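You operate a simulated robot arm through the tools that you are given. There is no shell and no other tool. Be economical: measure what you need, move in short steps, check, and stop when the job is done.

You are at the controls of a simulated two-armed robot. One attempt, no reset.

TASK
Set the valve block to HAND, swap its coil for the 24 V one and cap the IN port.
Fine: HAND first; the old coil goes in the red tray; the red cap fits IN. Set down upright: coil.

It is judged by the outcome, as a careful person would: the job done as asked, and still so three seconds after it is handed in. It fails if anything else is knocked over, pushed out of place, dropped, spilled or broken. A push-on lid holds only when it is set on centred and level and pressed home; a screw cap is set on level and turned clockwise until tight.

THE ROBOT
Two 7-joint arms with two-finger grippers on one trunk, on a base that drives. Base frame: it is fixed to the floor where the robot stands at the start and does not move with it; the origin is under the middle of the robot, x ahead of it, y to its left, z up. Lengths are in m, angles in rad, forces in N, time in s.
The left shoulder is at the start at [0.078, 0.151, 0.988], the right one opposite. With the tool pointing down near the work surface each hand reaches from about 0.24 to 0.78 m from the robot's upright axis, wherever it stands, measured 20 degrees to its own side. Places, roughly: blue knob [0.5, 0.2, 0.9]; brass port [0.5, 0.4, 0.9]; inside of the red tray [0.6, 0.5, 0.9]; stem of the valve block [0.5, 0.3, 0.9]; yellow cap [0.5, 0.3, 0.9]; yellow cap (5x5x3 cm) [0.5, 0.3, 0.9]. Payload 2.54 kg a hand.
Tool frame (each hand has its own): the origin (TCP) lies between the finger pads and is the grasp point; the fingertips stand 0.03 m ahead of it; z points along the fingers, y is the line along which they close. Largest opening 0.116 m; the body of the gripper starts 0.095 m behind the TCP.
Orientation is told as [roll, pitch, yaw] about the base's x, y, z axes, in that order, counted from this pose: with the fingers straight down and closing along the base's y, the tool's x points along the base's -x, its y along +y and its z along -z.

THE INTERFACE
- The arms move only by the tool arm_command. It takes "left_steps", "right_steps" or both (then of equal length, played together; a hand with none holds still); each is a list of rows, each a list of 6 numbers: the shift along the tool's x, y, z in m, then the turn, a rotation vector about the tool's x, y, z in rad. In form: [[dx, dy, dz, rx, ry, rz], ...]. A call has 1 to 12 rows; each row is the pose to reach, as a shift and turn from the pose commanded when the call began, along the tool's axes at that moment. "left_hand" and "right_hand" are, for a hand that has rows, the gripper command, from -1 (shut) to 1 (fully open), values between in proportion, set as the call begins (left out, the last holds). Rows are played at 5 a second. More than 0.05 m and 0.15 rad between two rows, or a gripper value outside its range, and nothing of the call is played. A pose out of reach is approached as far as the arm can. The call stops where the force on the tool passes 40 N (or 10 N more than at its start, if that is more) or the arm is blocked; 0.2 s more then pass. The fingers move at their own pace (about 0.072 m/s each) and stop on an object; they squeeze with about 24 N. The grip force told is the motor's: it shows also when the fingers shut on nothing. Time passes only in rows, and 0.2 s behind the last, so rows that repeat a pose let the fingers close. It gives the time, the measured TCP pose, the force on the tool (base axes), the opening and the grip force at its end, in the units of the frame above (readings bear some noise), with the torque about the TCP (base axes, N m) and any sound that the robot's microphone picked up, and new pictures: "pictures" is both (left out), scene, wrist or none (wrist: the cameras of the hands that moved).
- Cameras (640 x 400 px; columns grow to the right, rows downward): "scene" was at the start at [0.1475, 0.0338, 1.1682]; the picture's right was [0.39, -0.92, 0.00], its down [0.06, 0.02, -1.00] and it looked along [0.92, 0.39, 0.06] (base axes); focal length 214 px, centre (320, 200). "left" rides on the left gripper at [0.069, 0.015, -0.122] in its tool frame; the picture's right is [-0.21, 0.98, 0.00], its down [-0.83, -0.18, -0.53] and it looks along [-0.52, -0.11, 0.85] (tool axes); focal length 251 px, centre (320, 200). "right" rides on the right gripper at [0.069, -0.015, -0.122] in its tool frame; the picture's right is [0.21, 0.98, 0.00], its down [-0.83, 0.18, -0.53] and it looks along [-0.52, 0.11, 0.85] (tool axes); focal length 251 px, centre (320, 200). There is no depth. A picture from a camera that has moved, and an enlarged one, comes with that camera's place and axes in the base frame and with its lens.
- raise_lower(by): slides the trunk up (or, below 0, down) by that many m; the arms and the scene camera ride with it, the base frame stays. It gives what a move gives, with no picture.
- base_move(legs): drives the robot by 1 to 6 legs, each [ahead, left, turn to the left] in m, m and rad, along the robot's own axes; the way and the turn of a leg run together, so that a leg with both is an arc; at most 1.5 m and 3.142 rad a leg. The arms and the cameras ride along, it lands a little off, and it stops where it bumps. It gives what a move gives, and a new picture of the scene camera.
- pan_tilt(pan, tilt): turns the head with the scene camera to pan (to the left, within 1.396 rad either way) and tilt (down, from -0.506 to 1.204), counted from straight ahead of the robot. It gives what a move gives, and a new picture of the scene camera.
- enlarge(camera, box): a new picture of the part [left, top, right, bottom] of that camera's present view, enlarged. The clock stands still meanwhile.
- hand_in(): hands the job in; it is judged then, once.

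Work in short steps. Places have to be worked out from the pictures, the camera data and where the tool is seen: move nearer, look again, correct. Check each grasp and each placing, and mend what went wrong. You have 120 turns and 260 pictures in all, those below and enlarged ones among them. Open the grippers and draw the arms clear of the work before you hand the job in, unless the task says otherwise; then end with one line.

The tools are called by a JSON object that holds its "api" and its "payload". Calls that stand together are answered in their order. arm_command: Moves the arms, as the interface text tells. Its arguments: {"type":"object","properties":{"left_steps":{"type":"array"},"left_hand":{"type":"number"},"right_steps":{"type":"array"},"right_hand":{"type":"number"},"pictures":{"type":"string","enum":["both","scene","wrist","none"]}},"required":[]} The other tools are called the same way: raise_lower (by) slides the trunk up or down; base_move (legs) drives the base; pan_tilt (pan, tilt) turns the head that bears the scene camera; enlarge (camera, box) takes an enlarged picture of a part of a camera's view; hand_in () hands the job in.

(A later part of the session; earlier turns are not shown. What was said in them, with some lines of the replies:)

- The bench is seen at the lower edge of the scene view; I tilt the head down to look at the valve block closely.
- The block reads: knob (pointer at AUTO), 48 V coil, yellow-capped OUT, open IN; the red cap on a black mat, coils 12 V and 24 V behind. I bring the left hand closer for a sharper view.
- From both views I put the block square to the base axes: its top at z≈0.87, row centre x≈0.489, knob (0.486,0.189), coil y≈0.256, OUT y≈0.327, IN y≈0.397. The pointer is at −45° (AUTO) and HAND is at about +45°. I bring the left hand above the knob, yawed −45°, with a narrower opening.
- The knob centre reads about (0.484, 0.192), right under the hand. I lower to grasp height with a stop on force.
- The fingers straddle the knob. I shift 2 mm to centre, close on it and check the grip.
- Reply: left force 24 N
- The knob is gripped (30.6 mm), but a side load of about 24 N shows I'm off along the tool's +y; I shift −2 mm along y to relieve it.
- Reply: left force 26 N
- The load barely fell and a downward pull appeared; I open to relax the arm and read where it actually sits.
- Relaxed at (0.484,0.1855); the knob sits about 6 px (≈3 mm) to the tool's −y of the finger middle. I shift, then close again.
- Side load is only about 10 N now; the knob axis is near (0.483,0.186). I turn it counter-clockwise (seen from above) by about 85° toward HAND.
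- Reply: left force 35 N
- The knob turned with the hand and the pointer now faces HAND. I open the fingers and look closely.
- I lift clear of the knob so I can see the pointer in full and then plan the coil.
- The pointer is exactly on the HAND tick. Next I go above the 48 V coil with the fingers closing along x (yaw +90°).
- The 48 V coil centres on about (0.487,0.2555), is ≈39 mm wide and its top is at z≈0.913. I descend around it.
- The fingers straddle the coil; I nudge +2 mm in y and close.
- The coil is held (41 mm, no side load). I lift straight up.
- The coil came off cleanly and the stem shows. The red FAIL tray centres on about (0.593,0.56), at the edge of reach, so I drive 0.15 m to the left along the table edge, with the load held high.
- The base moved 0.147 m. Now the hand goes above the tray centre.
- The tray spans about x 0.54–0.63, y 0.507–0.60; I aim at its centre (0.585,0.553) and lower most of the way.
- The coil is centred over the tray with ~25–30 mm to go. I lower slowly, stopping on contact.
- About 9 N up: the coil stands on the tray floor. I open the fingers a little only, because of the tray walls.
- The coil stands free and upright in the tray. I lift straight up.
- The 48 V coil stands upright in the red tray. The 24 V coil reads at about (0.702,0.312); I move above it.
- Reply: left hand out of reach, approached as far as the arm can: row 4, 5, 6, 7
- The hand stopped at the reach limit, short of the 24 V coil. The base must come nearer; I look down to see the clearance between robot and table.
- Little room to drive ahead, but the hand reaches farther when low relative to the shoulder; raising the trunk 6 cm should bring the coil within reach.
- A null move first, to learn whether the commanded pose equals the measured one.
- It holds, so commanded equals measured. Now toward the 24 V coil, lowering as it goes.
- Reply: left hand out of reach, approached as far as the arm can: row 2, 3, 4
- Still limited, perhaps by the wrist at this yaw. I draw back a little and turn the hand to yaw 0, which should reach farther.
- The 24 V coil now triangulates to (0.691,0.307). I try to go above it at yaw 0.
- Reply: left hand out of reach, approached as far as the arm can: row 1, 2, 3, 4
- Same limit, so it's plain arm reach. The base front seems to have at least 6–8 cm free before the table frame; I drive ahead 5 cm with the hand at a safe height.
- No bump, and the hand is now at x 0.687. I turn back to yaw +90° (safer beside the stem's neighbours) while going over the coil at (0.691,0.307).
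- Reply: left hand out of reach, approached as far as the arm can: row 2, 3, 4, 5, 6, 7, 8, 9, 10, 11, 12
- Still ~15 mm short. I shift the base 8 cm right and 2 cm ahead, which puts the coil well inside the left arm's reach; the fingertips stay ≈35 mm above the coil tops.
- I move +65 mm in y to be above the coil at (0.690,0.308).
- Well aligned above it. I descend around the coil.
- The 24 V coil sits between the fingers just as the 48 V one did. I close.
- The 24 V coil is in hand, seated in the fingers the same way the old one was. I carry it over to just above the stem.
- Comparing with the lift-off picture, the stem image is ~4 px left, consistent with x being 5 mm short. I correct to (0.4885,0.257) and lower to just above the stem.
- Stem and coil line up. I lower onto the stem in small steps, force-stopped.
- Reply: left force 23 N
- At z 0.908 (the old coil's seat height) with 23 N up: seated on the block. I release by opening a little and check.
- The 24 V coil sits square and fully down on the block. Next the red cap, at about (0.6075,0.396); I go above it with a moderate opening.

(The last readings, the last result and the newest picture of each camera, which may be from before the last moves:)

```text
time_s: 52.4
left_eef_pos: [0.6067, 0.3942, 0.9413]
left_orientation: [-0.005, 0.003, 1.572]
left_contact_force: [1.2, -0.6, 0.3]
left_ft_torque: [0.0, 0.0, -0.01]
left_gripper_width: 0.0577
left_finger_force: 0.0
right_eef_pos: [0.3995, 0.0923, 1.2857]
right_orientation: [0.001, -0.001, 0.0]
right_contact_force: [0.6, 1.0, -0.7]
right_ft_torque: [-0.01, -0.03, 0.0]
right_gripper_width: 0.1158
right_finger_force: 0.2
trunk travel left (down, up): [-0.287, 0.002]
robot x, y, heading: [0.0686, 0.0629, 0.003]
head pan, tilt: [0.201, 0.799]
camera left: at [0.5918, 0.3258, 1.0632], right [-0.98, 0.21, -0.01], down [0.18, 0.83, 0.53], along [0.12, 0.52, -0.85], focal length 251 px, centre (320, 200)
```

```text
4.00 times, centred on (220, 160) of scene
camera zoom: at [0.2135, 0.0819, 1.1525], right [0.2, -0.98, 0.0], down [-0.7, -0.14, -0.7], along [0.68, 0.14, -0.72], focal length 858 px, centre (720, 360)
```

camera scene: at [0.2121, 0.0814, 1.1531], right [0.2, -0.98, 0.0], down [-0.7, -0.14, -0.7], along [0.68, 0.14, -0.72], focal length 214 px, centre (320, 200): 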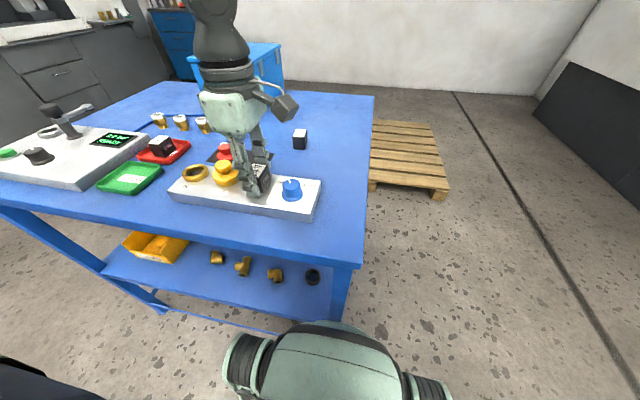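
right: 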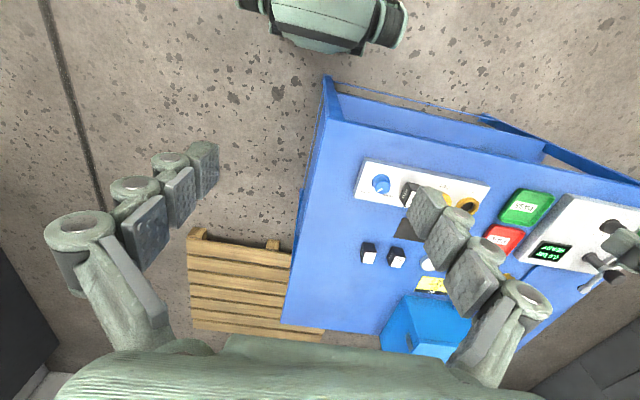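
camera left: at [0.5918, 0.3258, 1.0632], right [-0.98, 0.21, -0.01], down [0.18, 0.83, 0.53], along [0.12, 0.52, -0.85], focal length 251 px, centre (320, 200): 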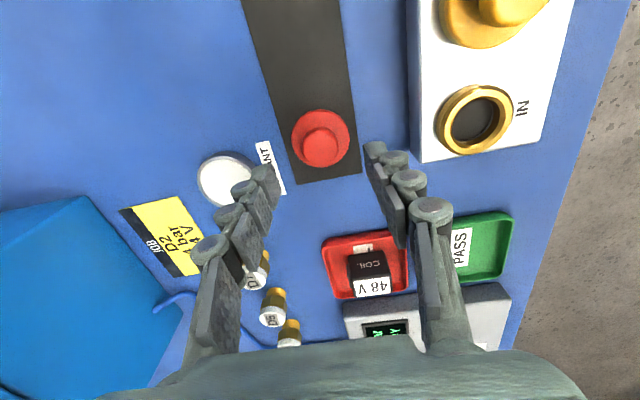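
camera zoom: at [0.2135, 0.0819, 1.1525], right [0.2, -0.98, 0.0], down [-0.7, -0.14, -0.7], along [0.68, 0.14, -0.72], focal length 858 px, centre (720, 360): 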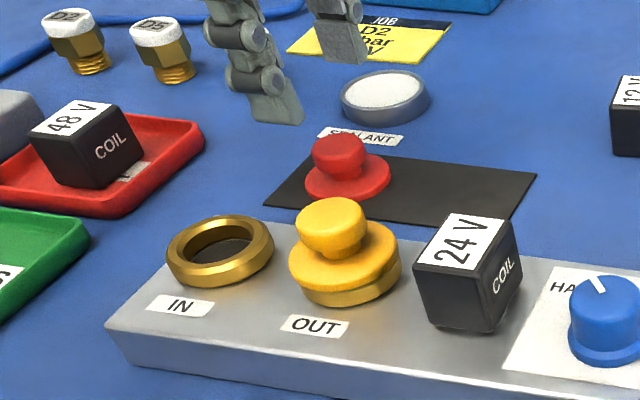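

Red cap centre (0.608,0.396), knob ≈30 mm wide, flange ≈50 mm. I centre on it and lower so the fingertips surround the knob just above the flange.

{"api": "arm_command", "payload": {"left_steps": [[-0.0018, -0.0015, 0.025, 0, 0, 0], [-0.0018, -0.0015, 0.045, 0, 0, 0], [-0.0018, -0.0015, 0.055, 0, 0, 0], [-0.0018, -0.0015, 0.055, 0, 0, 0]], "pictures": "wrist"}}

{"api": "enlarge", "payload": {"camera": "scene", "box": [170, 110, 270, 210]}}

```text
time_s: 53.4
left_eef_pos: [0.6088, 0.3953, 0.8888]
left_orientation: [-0.006, 0.004, 1.571]
left_contact_force: [-0.6, -0.2, 0.1]
left_ft_torque: [0.02, 0.0, 0.01]
left_gripper_width: 0.0579
left_finger_force: 0.0
right_eef_pos: [0.4008, 0.0912, 1.2863]
right_orientation: [-0.001, -0.001, 0.002]
right_contact_force: [-1.0, -0.2, 0.7]
right_ft_torque: [-0.02, 0.06, 0.01]
right_gripper_width: 0.116
right_finger_force: 0.1
trunk travel left (down, up): [-0.287, 0.002]
robot x, y, heading: [0.0682, 0.0657, -0.002]
head pan, tilt: [0.201, 0.799]
camera left: at [0.5935, 0.3275, 1.0099], right [-0.98, 0.21, -0.01], down [0.18, 0.83, 0.53], along [0.12, 0.52, -0.85], focal length 251 px, centre (320, 200)
```

left: 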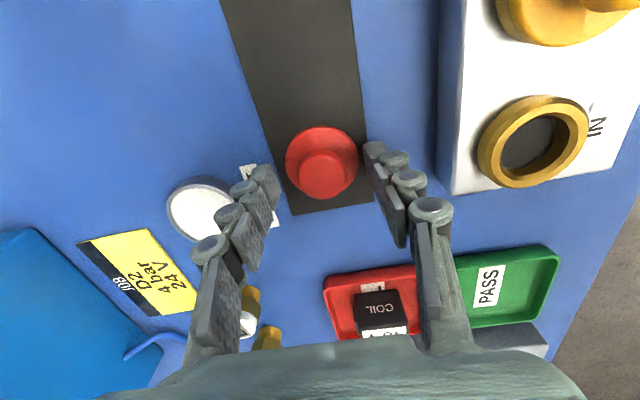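

```text
4.00 times, centred on (220, 160) of scene
camera zoom: at [0.2135, 0.0819, 1.1525], right [0.2, -0.98, 0.0], down [-0.7, -0.14, -0.7], along [0.68, 0.14, -0.72], focal length 858 px, centre (720, 360)
```

zoom: 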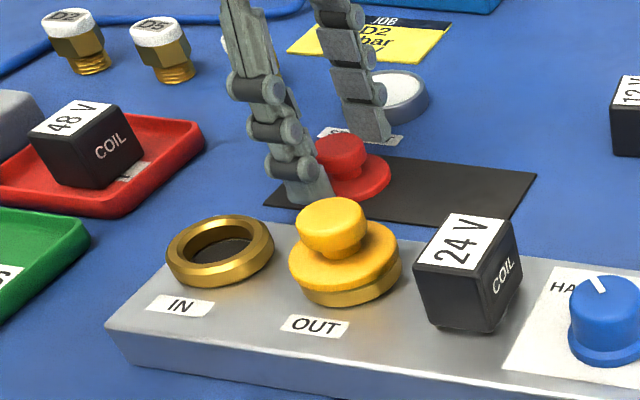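

The fingers straddle the knob; the far finger is near the sealant pot. So I narrow first, then lower 4 mm more and close.

{"api": "arm_command", "payload": {"left_steps": [[0, 0.001, 0, 0, 0, 0], [0, 0.001, 0, 0, 0, 0], [0, 0.001, 0.004, 0, 0, 0], [0, 0.001, 0.005, 0, 0, 0]], "left_hand": -0.28, "pictures": "none"}}

{"api": "arm_command", "payload": {"left_steps": [[0, 0, 0, 0, 0, 0], [0, 0, 0, 0, 0, 0], [0, 0, 0, 0, 0, 0]], "left_hand": -1, "pictures": "wrist"}}

{"api": "enlarge", "payload": {"camera": "scene", "box": [170, 110, 270, 210]}}

```text
time_s: 54.4
left_eef_pos: [0.607, 0.3962, 0.8836]
left_orientation: [-0.012, 0.003, 1.571]
left_contact_force: [-1.2, -0.3, 11.8]
left_ft_torque: [-0.05, 0.06, -0.01]
left_gripper_width: 0.0428
left_finger_force: 0.8
right_eef_pos: [0.399, 0.091, 1.2872]
right_orientation: [0.001, -0.003, -0.001]
right_contact_force: [0.5, 0.4, 0.3]
right_ft_torque: [-0.01, -0.03, 0.0]
right_gripper_width: 0.1159
right_finger_force: 0.1
trunk travel left (down, up): [-0.287, 0.002]
robot x, y, heading: [0.0683, 0.0656, 0.001]
head pan, tilt: [0.201, 0.799]
```

```text
time_s: 55.2
left_eef_pos: [0.607, 0.3967, 0.8856]
left_orientation: [-0.011, 0.002, 1.57]
left_contact_force: [-0.3, 1.3, 26.6]
left_ft_torque: [-0.01, 0.04, -0.01]
left_gripper_width: 0.0275
left_finger_force: 24.2
right_eef_pos: [0.3993, 0.0895, 1.2871]
right_orientation: [0.001, -0.002, 0.001]
right_contact_force: [0.4, -0.7, -0.2]
right_ft_torque: [-0.02, -0.01, -0.01]
right_gripper_width: 0.1158
right_finger_force: 0.1
trunk travel left (down, up): [-0.287, 0.002]
robot x, y, heading: [0.0683, 0.0665, 0.004]
head pan, tilt: [0.201, 0.799]
camera left: at [0.5914, 0.3283, 1.0075], right [-0.98, 0.22, -0.01], down [0.18, 0.83, 0.53], along [0.12, 0.52, -0.85], focal length 251 px, centre (320, 200)
```

left: 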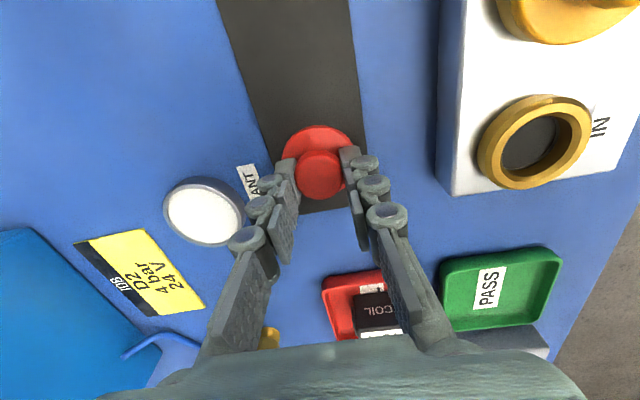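

```text
4.00 times, centred on (220, 160) of scene
camera zoom: at [0.2115, 0.0807, 1.153], right [0.2, -0.98, 0.0], down [-0.7, -0.14, -0.7], along [0.68, 0.14, -0.72], focal length 858 px, centre (720, 360)
```

zoom: 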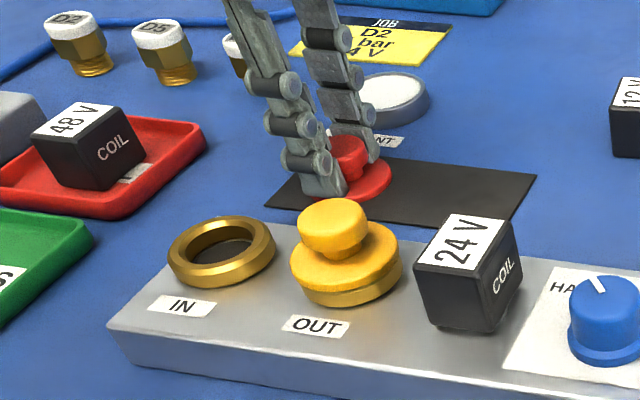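

The knob is held (27.5 mm), fingertips on the flange. I lift and take out the small hand tilt.

{"api": "arm_command", "payload": {"left_steps": [[0, 0, -0.02, 0.002, -0.004, 0], [0, 0, -0.05, 0.003, -0.006, 0], [0, 0, -0.09, 0.003, -0.006, 0], [0, 0, -0.09, 0.003, -0.006, 0]], "pictures": "wrist"}}

{"api": "enlarge", "payload": {"camera": "scene", "box": [170, 70, 290, 210]}}

```text
time_s: 56.2
left_eef_pos: [0.6074, 0.3989, 0.9724]
left_orientation: [-0.008, -0.003, 1.572]
left_contact_force: [0.1, 0.0, 1.0]
left_ft_torque: [-0.01, 0.03, 0.01]
left_gripper_width: 0.0275
left_finger_force: 24.1
right_eef_pos: [0.4025, 0.0911, 1.2869]
right_orientation: [-0.001, -0.001, 0.0]
right_contact_force: [0.4, 0.3, -0.2]
right_ft_torque: [0.04, 0.03, 0.03]
right_gripper_width: 0.116
right_finger_force: 0.2
trunk travel left (down, up): [-0.287, 0.002]
robot x, y, heading: [0.0697, 0.0709, 0.003]
head pan, tilt: [0.201, 0.799]
camera left: at [0.5925, 0.3294, 1.0939], right [-0.98, 0.22, -0.01], down [0.18, 0.82, 0.54], along [0.12, 0.52, -0.84], focal length 251 px, centre (320, 200)
```

left: 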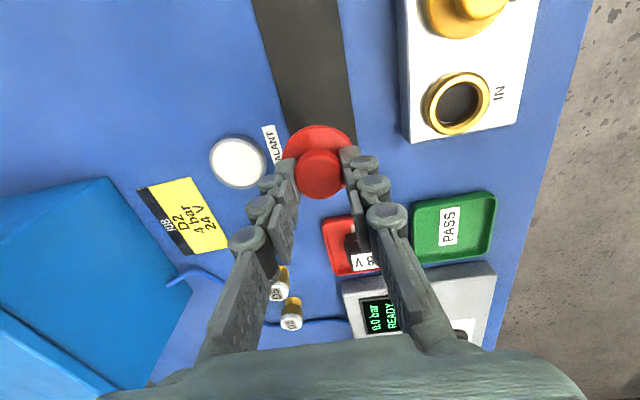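

```text
2.86 times, centred on (230, 140) of scene
camera zoom: at [0.2138, 0.0821, 1.1524], right [0.2, -0.98, 0.0], down [-0.7, -0.14, -0.7], along [0.68, 0.14, -0.72], focal length 613 px, centre (577, 371)
```

zoom: 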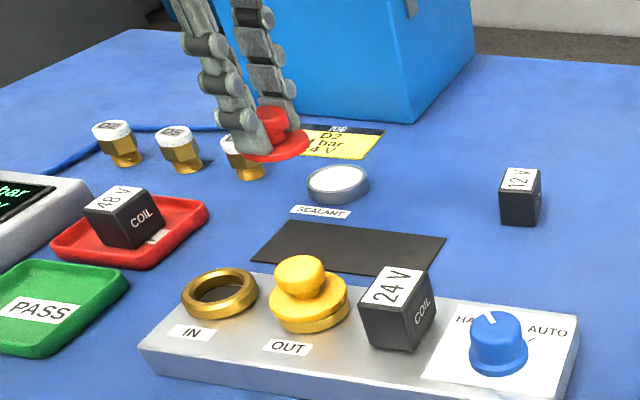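

The cap is held and hangs level. I carry it over the IN port (about 0.489,0.397) and check the alignment from above.

{"api": "arm_command", "payload": {"left_steps": [[0, 0.04, 0, 0, 0.004, 0], [0.001, 0.08, 0, 0, 0.004, 0], [0.002, 0.118, 0, 0, 0.004, 0], [0.002, 0.118, 0.01, 0, 0.004, 0], [0.002, 0.118, 0.01, 0, 0.004, 0]], "pictures": "wrist"}}

{"api": "enlarge", "payload": {"camera": "scene", "box": [150, 90, 290, 210]}}

{"api": "enlarge", "payload": {"camera": "left", "box": [240, 70, 400, 200]}}

```text
time_s: 57.4
left_eef_pos: [0.4919, 0.3974, 0.9611]
left_orientation: [-0.008, 0.002, 1.57]
left_contact_force: [0.0, 0.2, 0.2]
left_ft_torque: [-0.01, 0.02, 0.03]
left_gripper_width: 0.0273
left_finger_force: 23.4
right_eef_pos: [0.4012, 0.0905, 1.2861]
right_orientation: [0.001, 0.0, -0.001]
right_contact_force: [0.2, 0.1, 1.3]
right_ft_torque: [0.02, -0.06, -0.02]
right_gripper_width: 0.1161
right_finger_force: 0.0
trunk travel left (down, up): [-0.287, 0.002]
robot x, y, heading: [0.0653, 0.0677, 0.003]
head pan, tilt: [0.201, 0.799]
camera left: at [0.4752, 0.3288, 1.0828], right [-0.98, 0.21, -0.01], down [0.18, 0.83, 0.53], along [0.12, 0.52, -0.85], focal length 251 px, centre (320, 200)
```

left: 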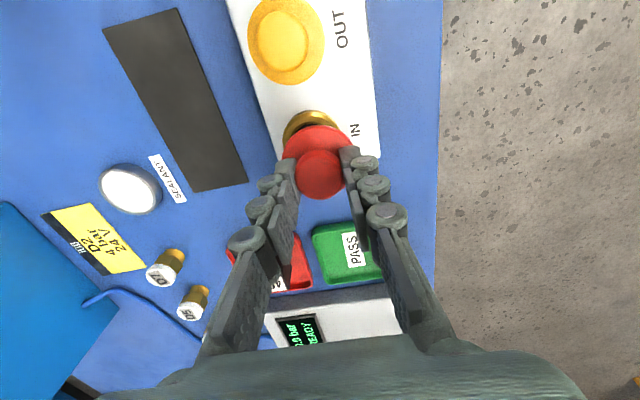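

```text
3.33 times, centred on (220, 150) of scene
camera zoom: at [0.2133, 0.0819, 1.1526], right [0.2, -0.98, 0.0], down [-0.7, -0.14, -0.7], along [0.68, 0.14, -0.72], focal length 715 px, centre (653, 367)
```

zoom: 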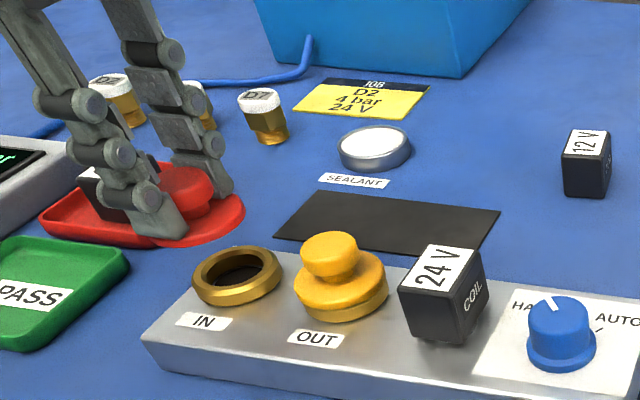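

```text
3.08 times, centred on (320, 135) of left
camera zoom: at [0.4752, 0.3288, 1.0828], right [-0.98, 0.21, -0.01], down [0.18, 0.83, 0.53], along [0.12, 0.52, -0.85], focal length 774 px, centre (320, 400)
```

zoom: 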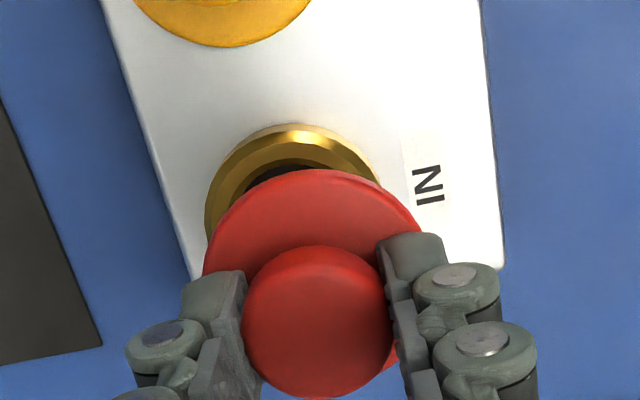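

The knob/coil/OUT/IN positions show the block is yawed ≈ −3°, which puts IN at about (0.4965,0.3955); in the picture too the ring sits ~5 mm to +x of the cap. I correct and lower to just above the ring.

{"api": "arm_command", "payload": {"left_steps": [[0.001, -0.0045, 0.0, 0, 0, 0], [0.001, -0.0045, 0.01, 0, 0, 0], [0.001, -0.0045, 0.022, 0, 0, 0], [0.001, -0.0045, 0.022, 0, 0, 0]], "pictures": "none"}}

{"api": "enlarge", "payload": {"camera": "scene", "box": [150, 130, 250, 210]}}

{"api": "enlarge", "payload": {"camera": "left", "box": [240, 70, 400, 200]}}

```text
time_s: 58.4
left_eef_pos: [0.4949, 0.3969, 0.9406]
left_orientation: [-0.008, 0.003, 1.571]
left_contact_force: [-0.1, -0.8, -0.3]
left_ft_torque: [0.0, 0.01, -0.02]
left_gripper_width: 0.0273
left_finger_force: 24.5
right_eef_pos: [0.4009, 0.0914, 1.2851]
right_orientation: [0.001, 0.001, 0.001]
right_contact_force: [0.8, 0.0, 0.0]
right_ft_torque: [0.02, -0.01, -0.02]
right_gripper_width: 0.116
right_finger_force: 0.1
trunk travel left (down, up): [-0.287, 0.002]
robot x, y, heading: [0.0653, 0.0667, 0.002]
head pan, tilt: [0.201, 0.799]
```

```text
5.00 times, centred on (200, 170) of scene
camera zoom: at [0.2135, 0.0819, 1.1525], right [0.2, -0.98, 0.0], down [-0.7, -0.14, -0.7], along [0.68, 0.14, -0.72], focal length 1072 px, centre (920, 350)
```

zoom: 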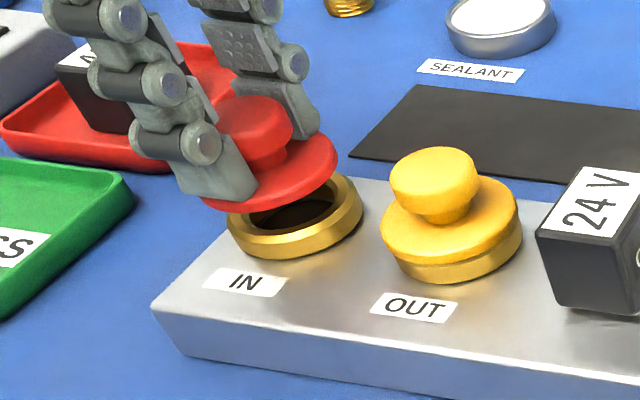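

```text
3.08 times, centred on (320, 135) of left
camera zoom: at [0.4793, 0.3283, 1.0615], right [-0.98, 0.22, -0.01], down [0.18, 0.83, 0.53], along [0.12, 0.52, -0.85], focal length 774 px, centre (320, 400)
```

zoom: 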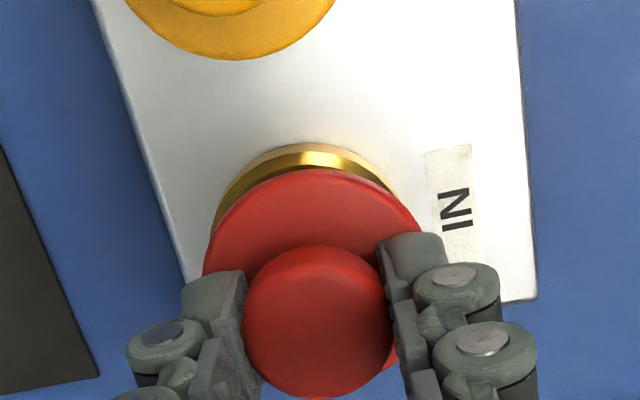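

Both views say the cap should go a further ~2 mm in −y and ~1.5 mm in +x. I correct, lower 8 mm and look again.

{"api": "arm_command", "payload": {"left_steps": [[0.0023, -0.0015, 0.0, 0, 0, 0], [0.0023, -0.0015, 0.006, 0, 0, 0], [0.0023, -0.0015, 0.009, 0, 0, 0], [0.0023, -0.0015, 0.009, 0, 0, 0]], "pictures": "none"}}

{"api": "enlarge", "payload": {"camera": "scene", "box": [170, 140, 250, 210]}}

{"api": "enlarge", "payload": {"camera": "left", "box": [260, 80, 380, 180]}}

```text
time_s: 59.4
left_eef_pos: [0.4957, 0.393, 0.9304]
left_orientation: [-0.01, 0.002, 1.571]
left_contact_force: [0.1, -0.1, -0.6]
left_ft_torque: [0.01, -0.01, -0.02]
left_gripper_width: 0.0274
left_finger_force: 23.9
right_eef_pos: [0.3999, 0.0906, 1.2859]
right_orientation: [0.0, 0.0, 0.0]
right_contact_force: [-0.5, -0.4, 0.2]
right_ft_torque: [-0.03, -0.02, 0.01]
right_gripper_width: 0.1161
right_finger_force: 0.1
trunk travel left (down, up): [-0.287, 0.002]
robot x, y, heading: [0.0684, 0.0724, -0.004]
head pan, tilt: [0.201, 0.799]
```

```text
5.71 times, centred on (210, 175) of scene
camera zoom: at [0.2136, 0.0819, 1.1525], right [0.2, -0.98, 0.0], down [-0.7, -0.14, -0.7], along [0.68, 0.14, -0.72], focal length 1226 px, centre (949, 343)
```

zoom: 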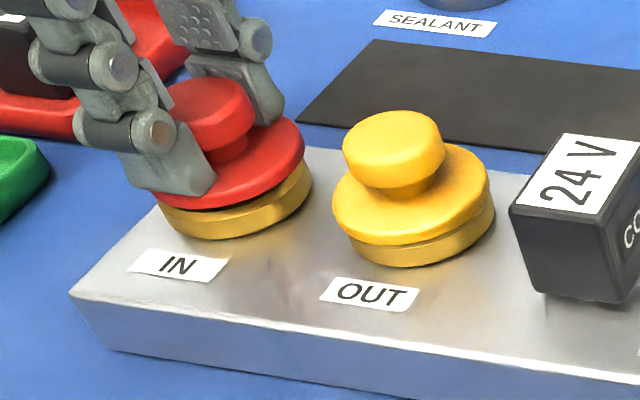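

```text
4.00 times, centred on (320, 130) of left
camera zoom: at [0.4801, 0.3247, 1.052], right [-0.98, 0.21, -0.01], down [0.18, 0.83, 0.53], along [0.12, 0.52, -0.85], focal length 1006 px, centre (320, 480)
```

zoom: 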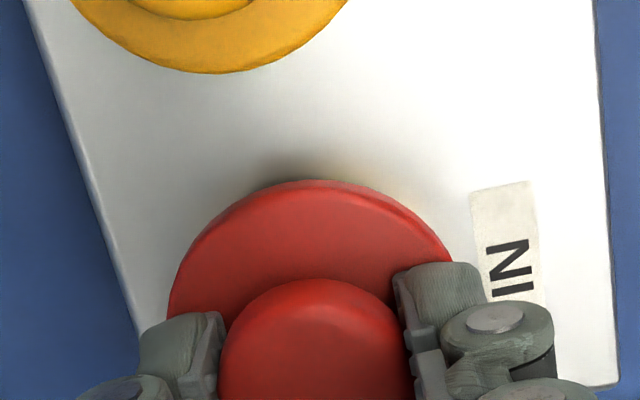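

The cap hovers on the ring, well centred. I press down in small steps until the force rises.

{"api": "arm_command", "payload": {"left_steps": [[0, 0, 0.002, 0, 0, 0], [0, 0, 0.004, 0, 0, 0], [0, 0, 0.006, 0, 0, 0], [0, 0, 0.008, 0, 0, 0], [0, 0, 0.01, 0, 0, 0]], "pictures": "none"}}

{"api": "enlarge", "payload": {"camera": "scene", "box": [170, 140, 250, 210]}}

```text
time_s: 60.6
left_eef_pos: [0.4977, 0.3924, 0.9246]
left_orientation: [-0.016, 0.001, 1.569]
left_contact_force: [-2.2, 4.4, 25.0]
left_ft_torque: [0.1, 0.23, 0.0]
left_gripper_width: 0.0274
left_finger_force: 23.4
right_eef_pos: [0.3989, 0.0907, 1.2868]
right_orientation: [0.003, -0.001, 0.002]
right_contact_force: [-0.2, -0.3, -0.5]
right_ft_torque: [0.0, 0.02, 0.0]
right_gripper_width: 0.1162
right_finger_force: 0.0
trunk travel left (down, up): [-0.287, 0.002]
robot x, y, heading: [0.0687, 0.068, 0.003]
head pan, tilt: [0.201, 0.799]
```

```text
5.71 times, centred on (210, 175) of scene
camera zoom: at [0.2119, 0.0812, 1.1532], right [0.2, -0.98, 0.0], down [-0.7, -0.14, -0.7], along [0.68, 0.14, -0.72], focal length 1226 px, centre (949, 343)
```

zoom: 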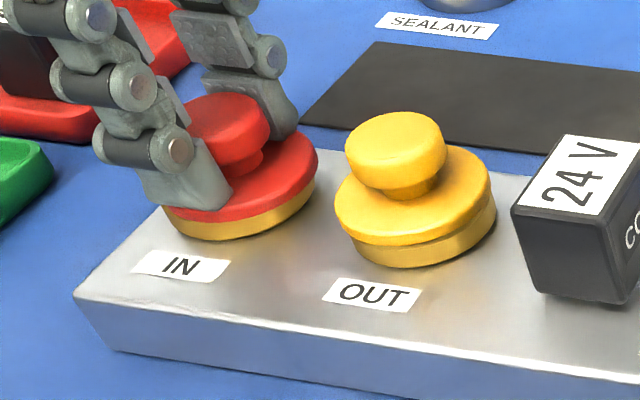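

25 N is reached, but the side force and torque (pressure centre toward −x,+y) and the picture suggest the cap sits ~2 mm off toward +x/−y. I lift slightly, shift −2 mm in x and +2 mm in y, and press again.

{"api": "arm_command", "payload": {"left_steps": [[0, 0, -0.008, 0, 0, 0], [-0.002, 0.002, -0.01, 0, 0, 0], [-0.002, 0.002, -0.01, 0, 0, 0]], "pictures": "wrist"}}

{"api": "enlarge", "payload": {"camera": "scene", "box": [170, 140, 250, 210]}}

```text
time_s: 61.4
left_eef_pos: [0.4945, 0.3947, 0.9307]
left_orientation: [-0.007, 0.001, 1.57]
left_contact_force: [-0.3, -0.4, -1.4]
left_ft_torque: [-0.01, 0.01, 0.0]
left_gripper_width: 0.0275
left_finger_force: 23.6
right_eef_pos: [0.4013, 0.0914, 1.2858]
right_orientation: [0.0, -0.001, 0.002]
right_contact_force: [0.4, 0.2, 0.0]
right_ft_torque: [-0.02, 0.03, 0.0]
right_gripper_width: 0.1159
right_finger_force: 0.0
trunk travel left (down, up): [-0.287, 0.002]
robot x, y, heading: [0.0677, 0.0656, -0.003]
head pan, tilt: [0.201, 0.799]
camera left: at [0.4781, 0.3255, 1.0519], right [-0.98, 0.21, -0.01], down [0.18, 0.83, 0.53], along [0.12, 0.52, -0.85], focal length 251 px, centre (320, 200)
```

left: 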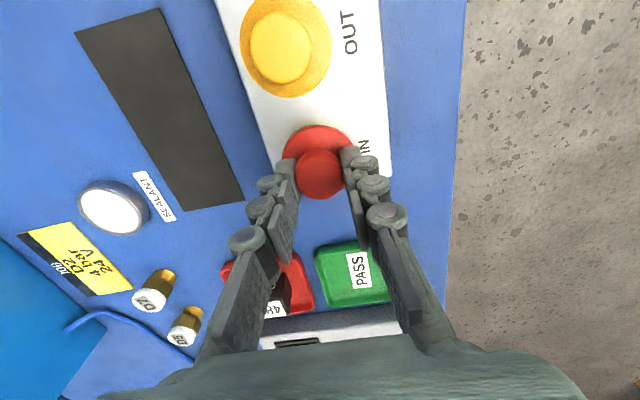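

```text
5.71 times, centred on (210, 175) of scene
camera zoom: at [0.2135, 0.0819, 1.1525], right [0.2, -0.98, 0.0], down [-0.7, -0.14, -0.7], along [0.68, 0.14, -0.72], focal length 1226 px, centre (949, 343)
```

zoom: 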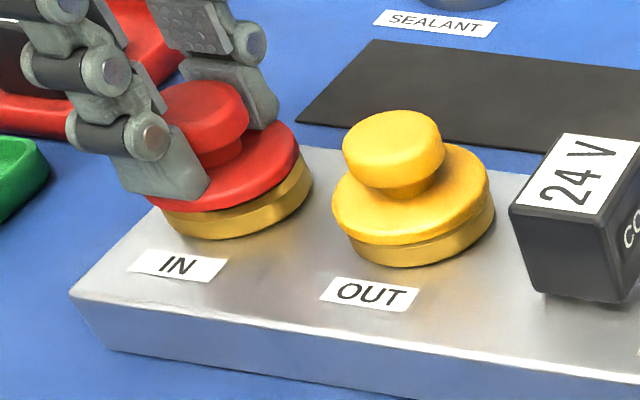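

Now the flange-to-ring offset should match the yellow one after the drop. I press down again.

{"api": "arm_command", "payload": {"left_steps": [[0, 0, 0.003, 0, 0, 0], [0, 0, 0.006, 0, 0, 0], [0, 0, 0.008, 0, 0, 0], [0, 0, 0.01, 0, 0, 0]], "pictures": "none"}}

{"api": "enlarge", "payload": {"camera": "scene", "box": [170, 140, 250, 210]}}

```text
time_s: 62.4
left_eef_pos: [0.4938, 0.3934, 0.9244]
left_orientation: [-0.015, -0.001, 1.57]
left_contact_force: [-0.8, 3.9, 30.1]
left_ft_torque: [0.02, 0.23, 0.03]
left_gripper_width: 0.0277
left_finger_force: 24.3
right_eef_pos: [0.399, 0.0908, 1.2873]
right_orientation: [0.002, -0.002, -0.001]
right_contact_force: [-0.2, -0.5, -0.3]
right_ft_torque: [0.01, -0.01, -0.02]
right_gripper_width: 0.1158
right_finger_force: 0.0
trunk travel left (down, up): [-0.287, 0.002]
robot x, y, heading: [0.068, 0.0687, -0.004]
head pan, tilt: [0.201, 0.799]
```

```text
5.71 times, centred on (210, 175) of scene
camera zoom: at [0.2116, 0.081, 1.1534], right [0.2, -0.98, 0.0], down [-0.7, -0.14, -0.7], along [0.68, 0.14, -0.72], focal length 1226 px, centre (949, 343)
```

zoom: 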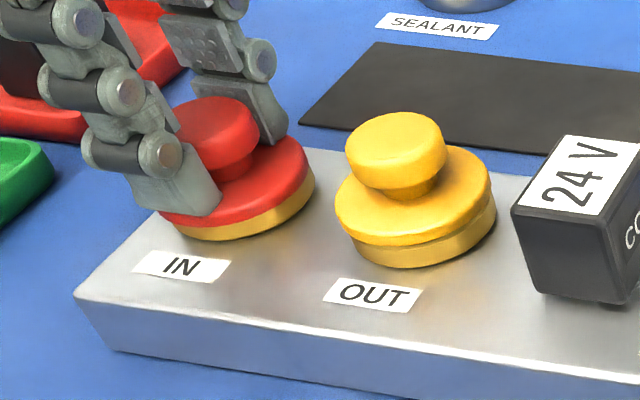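

The cap is on the ring at z 0.9244 without a click, so I try turning it clockwise (seen from above) with light downward pressure and watch height and torque.

{"api": "arm_command", "payload": {"left_steps": [[0, 0, -0.003, 0, 0, 0.1], [0, 0, -0.003, 0, 0, 0.24], [0, 0, -0.003, 0, 0, 0.38], [0, 0, -0.002, 0, 0, 0.52], [0, 0, -0.002, 0, 0, 0.66], [0, 0, -0.002, 0, 0, 0.8]], "pictures": "none"}}

{"api": "enlarge", "payload": {"camera": "scene", "box": [170, 140, 250, 210]}}

```text
time_s: 63.8
left_eef_pos: [0.4924, 0.392, 0.9244]
left_orientation: [-0.007, -0.006, 0.766]
left_contact_force: [4.3, -8.4, 27.6]
left_ft_torque: [-0.24, 0.02, 0.07]
left_gripper_width: 0.0273
left_finger_force: 24.1
right_eef_pos: [0.399, 0.0882, 1.286]
right_orientation: [0.003, -0.002, 0.0]
right_contact_force: [-0.4, 0.6, 0.9]
right_ft_torque: [0.02, -0.02, -0.02]
right_gripper_width: 0.1162
right_finger_force: 0.1
trunk travel left (down, up): [-0.287, 0.002]
robot x, y, heading: [0.067, 0.0685, -0.002]
head pan, tilt: [0.201, 0.799]
```

```text
5.71 times, centred on (210, 175) of scene
camera zoom: at [0.2123, 0.0798, 1.1528], right [0.2, -0.98, 0.0], down [-0.7, -0.14, -0.7], along [0.68, 0.14, -0.72], focal length 1226 px, centre (949, 343)
```

zoom: 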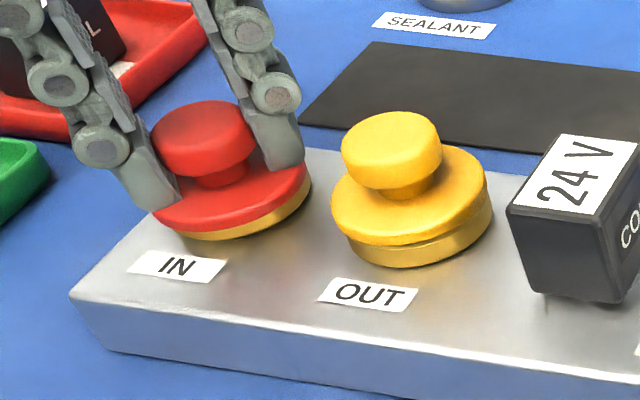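

The turn gave no descent, and this clear view shows the cap ~6 mm too far toward −x and ~4 mm toward −y compared with the yellow one; matching that geometry gives a target of about (0.4986,0.3963), which also fits the row of the block. I lift, shift and re-check.

{"api": "arm_command", "payload": {"left_steps": [[0, 0, -0.01, 0, 0, 0], [-0.0075, -0.0012, -0.012, 0, 0, 0], [-0.0075, -0.0012, -0.012, 0, 0, 0], [-0.0075, -0.0012, -0.012, 0, 0, 0]], "pictures": "none"}}

{"api": "enlarge", "payload": {"camera": "scene", "box": [170, 140, 250, 210]}}

{"api": "enlarge", "payload": {"camera": "left", "box": [240, 70, 400, 200]}}

```text
time_s: 64.8
left_eef_pos: [0.5012, 0.4005, 0.934]
left_orientation: [-0.007, -0.004, 0.769]
left_contact_force: [-1.0, 0.3, -0.8]
left_ft_torque: [-0.03, -0.02, 0.02]
left_gripper_width: 0.0276
left_finger_force: 24.2
right_eef_pos: [0.3999, 0.0915, 1.2853]
right_orientation: [0.0, 0.001, -0.001]
right_contact_force: [-0.9, 0.1, 0.5]
right_ft_torque: [0.01, -0.01, 0.0]
right_gripper_width: 0.1161
right_finger_force: 0.0
trunk travel left (down, up): [-0.287, 0.002]
robot x, y, heading: [0.0712, 0.066, -0.0]
head pan, tilt: [0.201, 0.799]
```

```text
5.71 times, centred on (210, 175) of scene
camera zoom: at [0.2136, 0.0819, 1.1525], right [0.2, -0.98, 0.0], down [-0.7, -0.14, -0.7], along [0.68, 0.14, -0.72], focal length 1226 px, centre (949, 343)
```

zoom: 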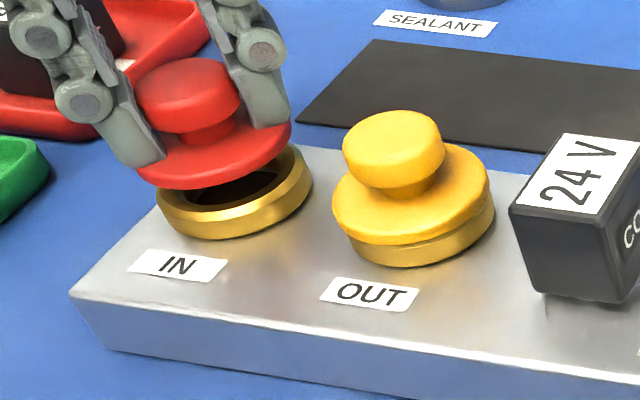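

```text
3.08 times, centred on (320, 135) of left
camera zoom: at [0.4412, 0.3623, 1.0548], right [-0.53, 0.85, -0.01], down [0.71, 0.45, 0.54], along [0.46, 0.28, -0.84], focal length 774 px, centre (320, 400)
```

zoom: 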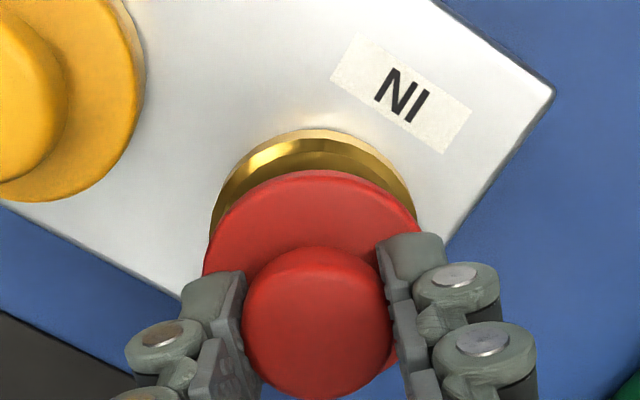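

Free reading (0.5012,0.4005); the picture again yields a target of (0.499,0.3968), agreeing with the previous estimate. I shift there and press.

{"api": "arm_command", "payload": {"left_steps": [[0.0041, -0.0013, 0, 0, 0, 0], [0.0041, -0.0013, 0.004, 0, 0, 0], [0.0041, -0.0013, 0.008, 0, 0, 0], [0.0041, -0.0013, 0.01, 0, 0, 0], [0.0041, -0.0013, 0.012, 0, 0, 0], [0.0041, -0.0013, 0.014, 0, 0, 0]], "pictures": "none"}}

{"api": "enlarge", "payload": {"camera": "scene", "box": [170, 140, 250, 210]}}

```text
time_s: 66.3
left_eef_pos: [0.4979, 0.3946, 0.9247]
left_orientation: [-0.01, -0.012, 0.772]
left_contact_force: [-7.8, 1.7, 16.4]
left_ft_torque: [-0.06, 0.67, -0.03]
left_gripper_width: 0.0274
left_finger_force: 23.5
right_eef_pos: [0.3987, 0.0915, 1.2859]
right_orientation: [0.002, -0.002, 0.002]
right_contact_force: [0.6, 0.9, 1.0]
right_ft_torque: [0.01, -0.04, 0.0]
right_gripper_width: 0.116
right_finger_force: 0.1
trunk travel left (down, up): [-0.287, 0.002]
robot x, y, heading: [0.0654, 0.0672, 0.003]
head pan, tilt: [0.201, 0.799]
heard: snap
stopped in row 6 (left hand): the force on the tool passed its limit at 42 N (the readings are from after the stop); the commanded pose is now the measured one
```

```text
5.71 times, centred on (210, 175) of scene
camera zoom: at [0.2116, 0.0815, 1.1526], right [0.2, -0.98, 0.0], down [-0.7, -0.14, -0.7], along [0.68, 0.14, -0.72], focal length 1226 px, centre (949, 343)
```

zoom: 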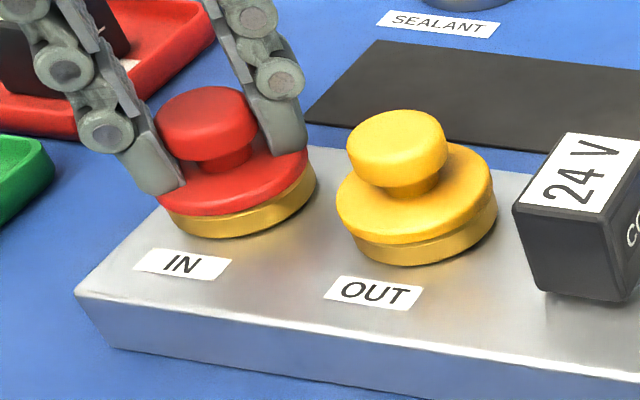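

A snap was heard: the cap is home and looks just like the yellow one. I open the fingers and lift away.

{"api": "arm_command", "payload": {"left_steps": [[0, 0, 0, 0, 0, 0], [0, 0, 0, 0, 0, 0], [0, 0, 0, 0, 0, 0]], "left_hand": -0.1, "pictures": "none"}}

{"api": "arm_command", "payload": {"left_steps": [[0, 0, -0.015, 0, 0, 0], [0, 0, -0.04, 0, 0, 0], [0, 0, -0.08, 0, 0, 0], [0.02, 0, -0.12, 0, 0, 0], [0.02, 0, -0.12, 0, 0, 0]], "pictures": "both"}}

{"api": "enlarge", "payload": {"camera": "scene", "box": [130, 110, 330, 235]}}

{"api": "enlarge", "payload": {"camera": "left", "box": [180, 40, 420, 190]}}

```text
time_s: 67.1
left_eef_pos: [0.5001, 0.3951, 0.9223]
left_orientation: [-0.01, -0.013, 0.771]
left_contact_force: [0.3, -0.7, 1.7]
left_ft_torque: [-0.04, 0.01, 0.03]
left_gripper_width: 0.0531
left_finger_force: 0.0
right_eef_pos: [0.3998, 0.0924, 1.286]
right_orientation: [0.001, 0.001, -0.002]
right_contact_force: [-0.8, 0.7, 0.1]
right_ft_torque: [-0.02, 0.03, -0.01]
right_gripper_width: 0.1161
right_finger_force: 0.0
trunk travel left (down, up): [-0.287, 0.002]
robot x, y, heading: [0.0676, 0.0687, 0.002]
head pan, tilt: [0.201, 0.799]
```

```text
time_s: 68.3
left_eef_pos: [0.485, 0.3812, 1.0426]
left_orientation: [-0.01, -0.011, 0.772]
left_contact_force: [-0.4, 0.1, 0.0]
left_ft_torque: [-0.03, 0.0, -0.01]
left_gripper_width: 0.0523
left_finger_force: 0.1
right_eef_pos: [0.4013, 0.092, 1.2853]
right_orientation: [0.0, 0.0, 0.0]
right_contact_force: [0.3, -0.4, -0.9]
right_ft_torque: [-0.03, 0.01, 0.05]
right_gripper_width: 0.1161
right_finger_force: 0.1
trunk travel left (down, up): [-0.287, 0.002]
robot x, y, heading: [0.0686, 0.0695, -0.001]
head pan, tilt: [0.201, 0.799]
camera scene: at [0.2138, 0.0824, 1.1524], right [0.2, -0.98, 0.0], down [-0.7, -0.14, -0.7], along [0.68, 0.14, -0.72], focal length 214 px, centre (320, 200)
camera left: at [0.4239, 0.3444, 1.1635], right [-0.53, 0.85, -0.01], down [0.71, 0.45, 0.55], along [0.47, 0.28, -0.84], focal length 251 px, centre (320, 200)
```

scene: 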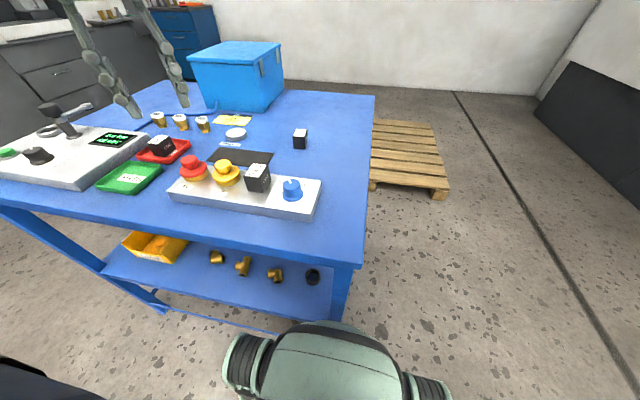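
left: 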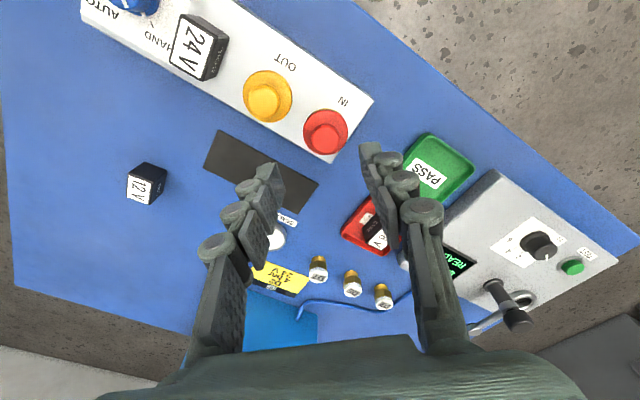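

```text
3.20 times, centred on (230, 172) of scene
camera zoom: at [0.2138, 0.0824, 1.1524], right [0.2, -0.98, 0.0], down [-0.7, -0.14, -0.7], along [0.68, 0.14, -0.72], focal length 686 px, centre (608, 288)
```

zoom: 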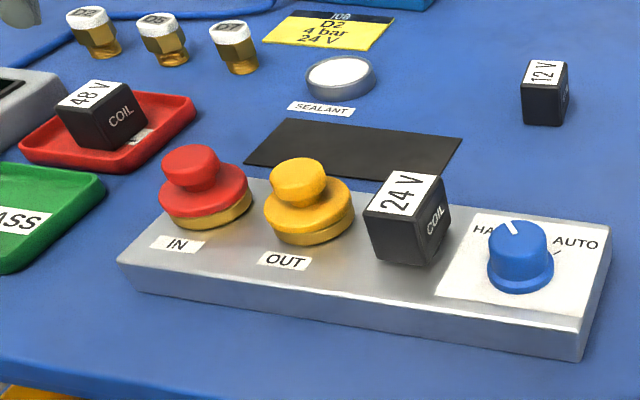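

```text
2.67 times, centred on (300, 115) of left
camera zoom: at [0.4239, 0.3444, 1.1635], right [-0.53, 0.85, -0.01], down [0.71, 0.45, 0.55], along [0.47, 0.28, -0.84], focal length 670 px, centre (373, 427)
```

zoom: 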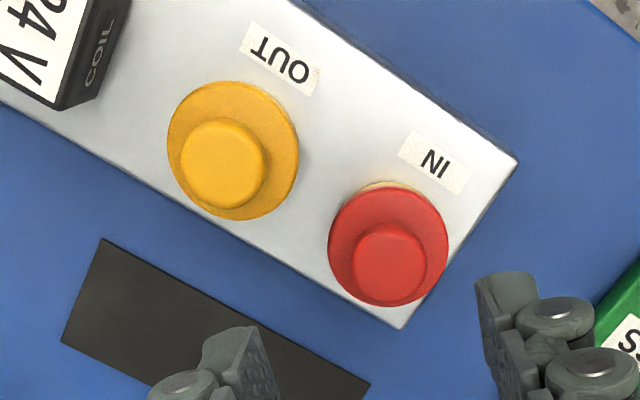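

The cap snapped on; I take close-ups to check that it is level and fully down.

{"api": "enlarge", "payload": {"camera": "scene", "box": [170, 145, 250, 195]}}

{"api": "enlarge", "payload": {"camera": "left", "box": [230, 60, 360, 165]}}

```text
8.00 times, centred on (210, 170) of scene
camera zoom: at [0.2138, 0.0824, 1.1524], right [0.2, -0.98, 0.0], down [-0.7, -0.14, -0.7], along [0.68, 0.14, -0.72], focal length 1716 px, centre (1200, 440)
```

zoom: 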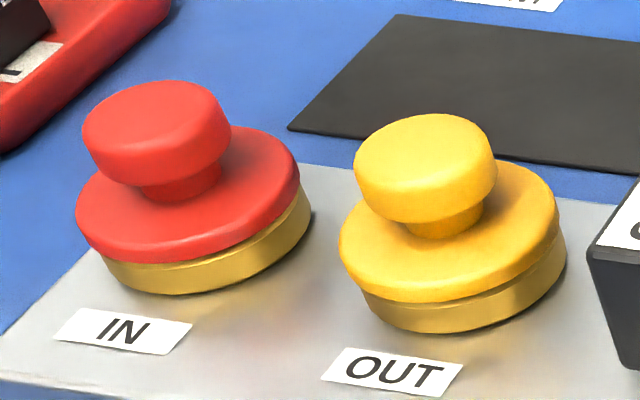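

```text
3.81 times, centred on (295, 112) of left
camera zoom: at [0.4239, 0.3444, 1.1635], right [-0.53, 0.85, -0.01], down [0.71, 0.45, 0.55], along [0.47, 0.28, -0.84], focal length 958 px, centre (415, 533)
```

zoom: 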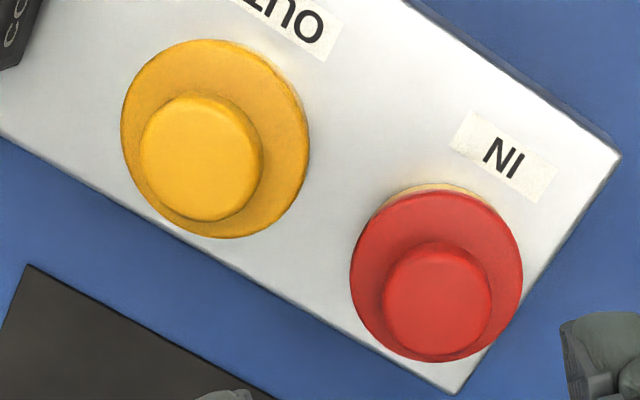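

The red cap matches the yellow one in height, level and centring (same flange-to-ring gap). I open the hand and draw it up and away.

{"api": "arm_command", "payload": {"left_steps": [[0, 0, -0.04, 0, 0, 0], [0.02, 0.02, -0.07, 0, 0, 0], [0.045, 0.045, -0.09, 0, 0, 0], [0.07, 0.07, -0.1, 0, 0, 0], [0.09, 0.09, -0.1, 0, 0, 0], [0.09, 0.09, -0.1, 0, 0, 0], [0.09, 0.09, -0.1, 0, 0, 0]], "left_hand": 1, "pictures": "scene"}}

{"api": "enlarge", "payload": {"camera": "scene", "box": [130, 110, 330, 235]}}

```text
time_s: 69.9
left_eef_pos: [0.3565, 0.3817, 1.1407]
left_orientation: [-0.01, -0.014, 0.772]
left_contact_force: [-0.3, 0.5, -0.7]
left_ft_torque: [-0.01, -0.02, 0.01]
left_gripper_width: 0.116
left_finger_force: 0.1
right_eef_pos: [0.4, 0.0906, 1.2853]
right_orientation: [0.0, -0.001, 0.0]
right_contact_force: [-0.3, -0.2, 0.3]
right_ft_torque: [0.02, -0.01, -0.03]
right_gripper_width: 0.1158
right_finger_force: 0.0
trunk travel left (down, up): [-0.287, 0.002]
robot x, y, heading: [0.067, 0.0629, -0.0]
head pan, tilt: [0.201, 0.799]
camera scene: at [0.2134, 0.0822, 1.1525], right [0.2, -0.98, 0.0], down [-0.7, -0.14, -0.7], along [0.68, 0.14, -0.72], focal length 214 px, centre (320, 200)
```

scene: 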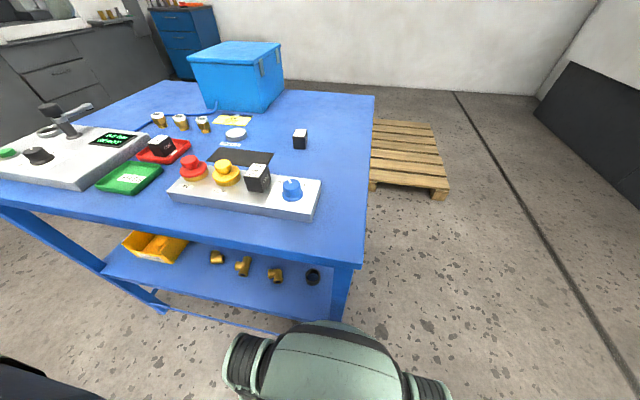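

```text
3.20 times, centred on (230, 172) of scene
camera zoom: at [0.2134, 0.0822, 1.1525], right [0.2, -0.98, 0.0], down [-0.7, -0.14, -0.7], along [0.68, 0.14, -0.72], focal length 686 px, centre (608, 288)
```

zoom: 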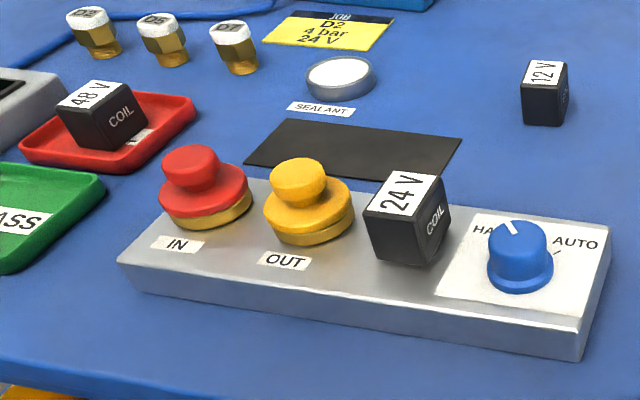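

Everything is in place: knob at HAND, 24 V coil on the stem, 48 V coil upright in the red tray, red cap on IN, both arms clear. I hand in.

{"api": "hand_in", "payload": {}}

```text
The job is handed in.
```

I set the valve block to HAND first, fitted the 24 V coil, stood the old 48 V coil upright in the red tray, and pressed the red cap onto IN until it snapped.
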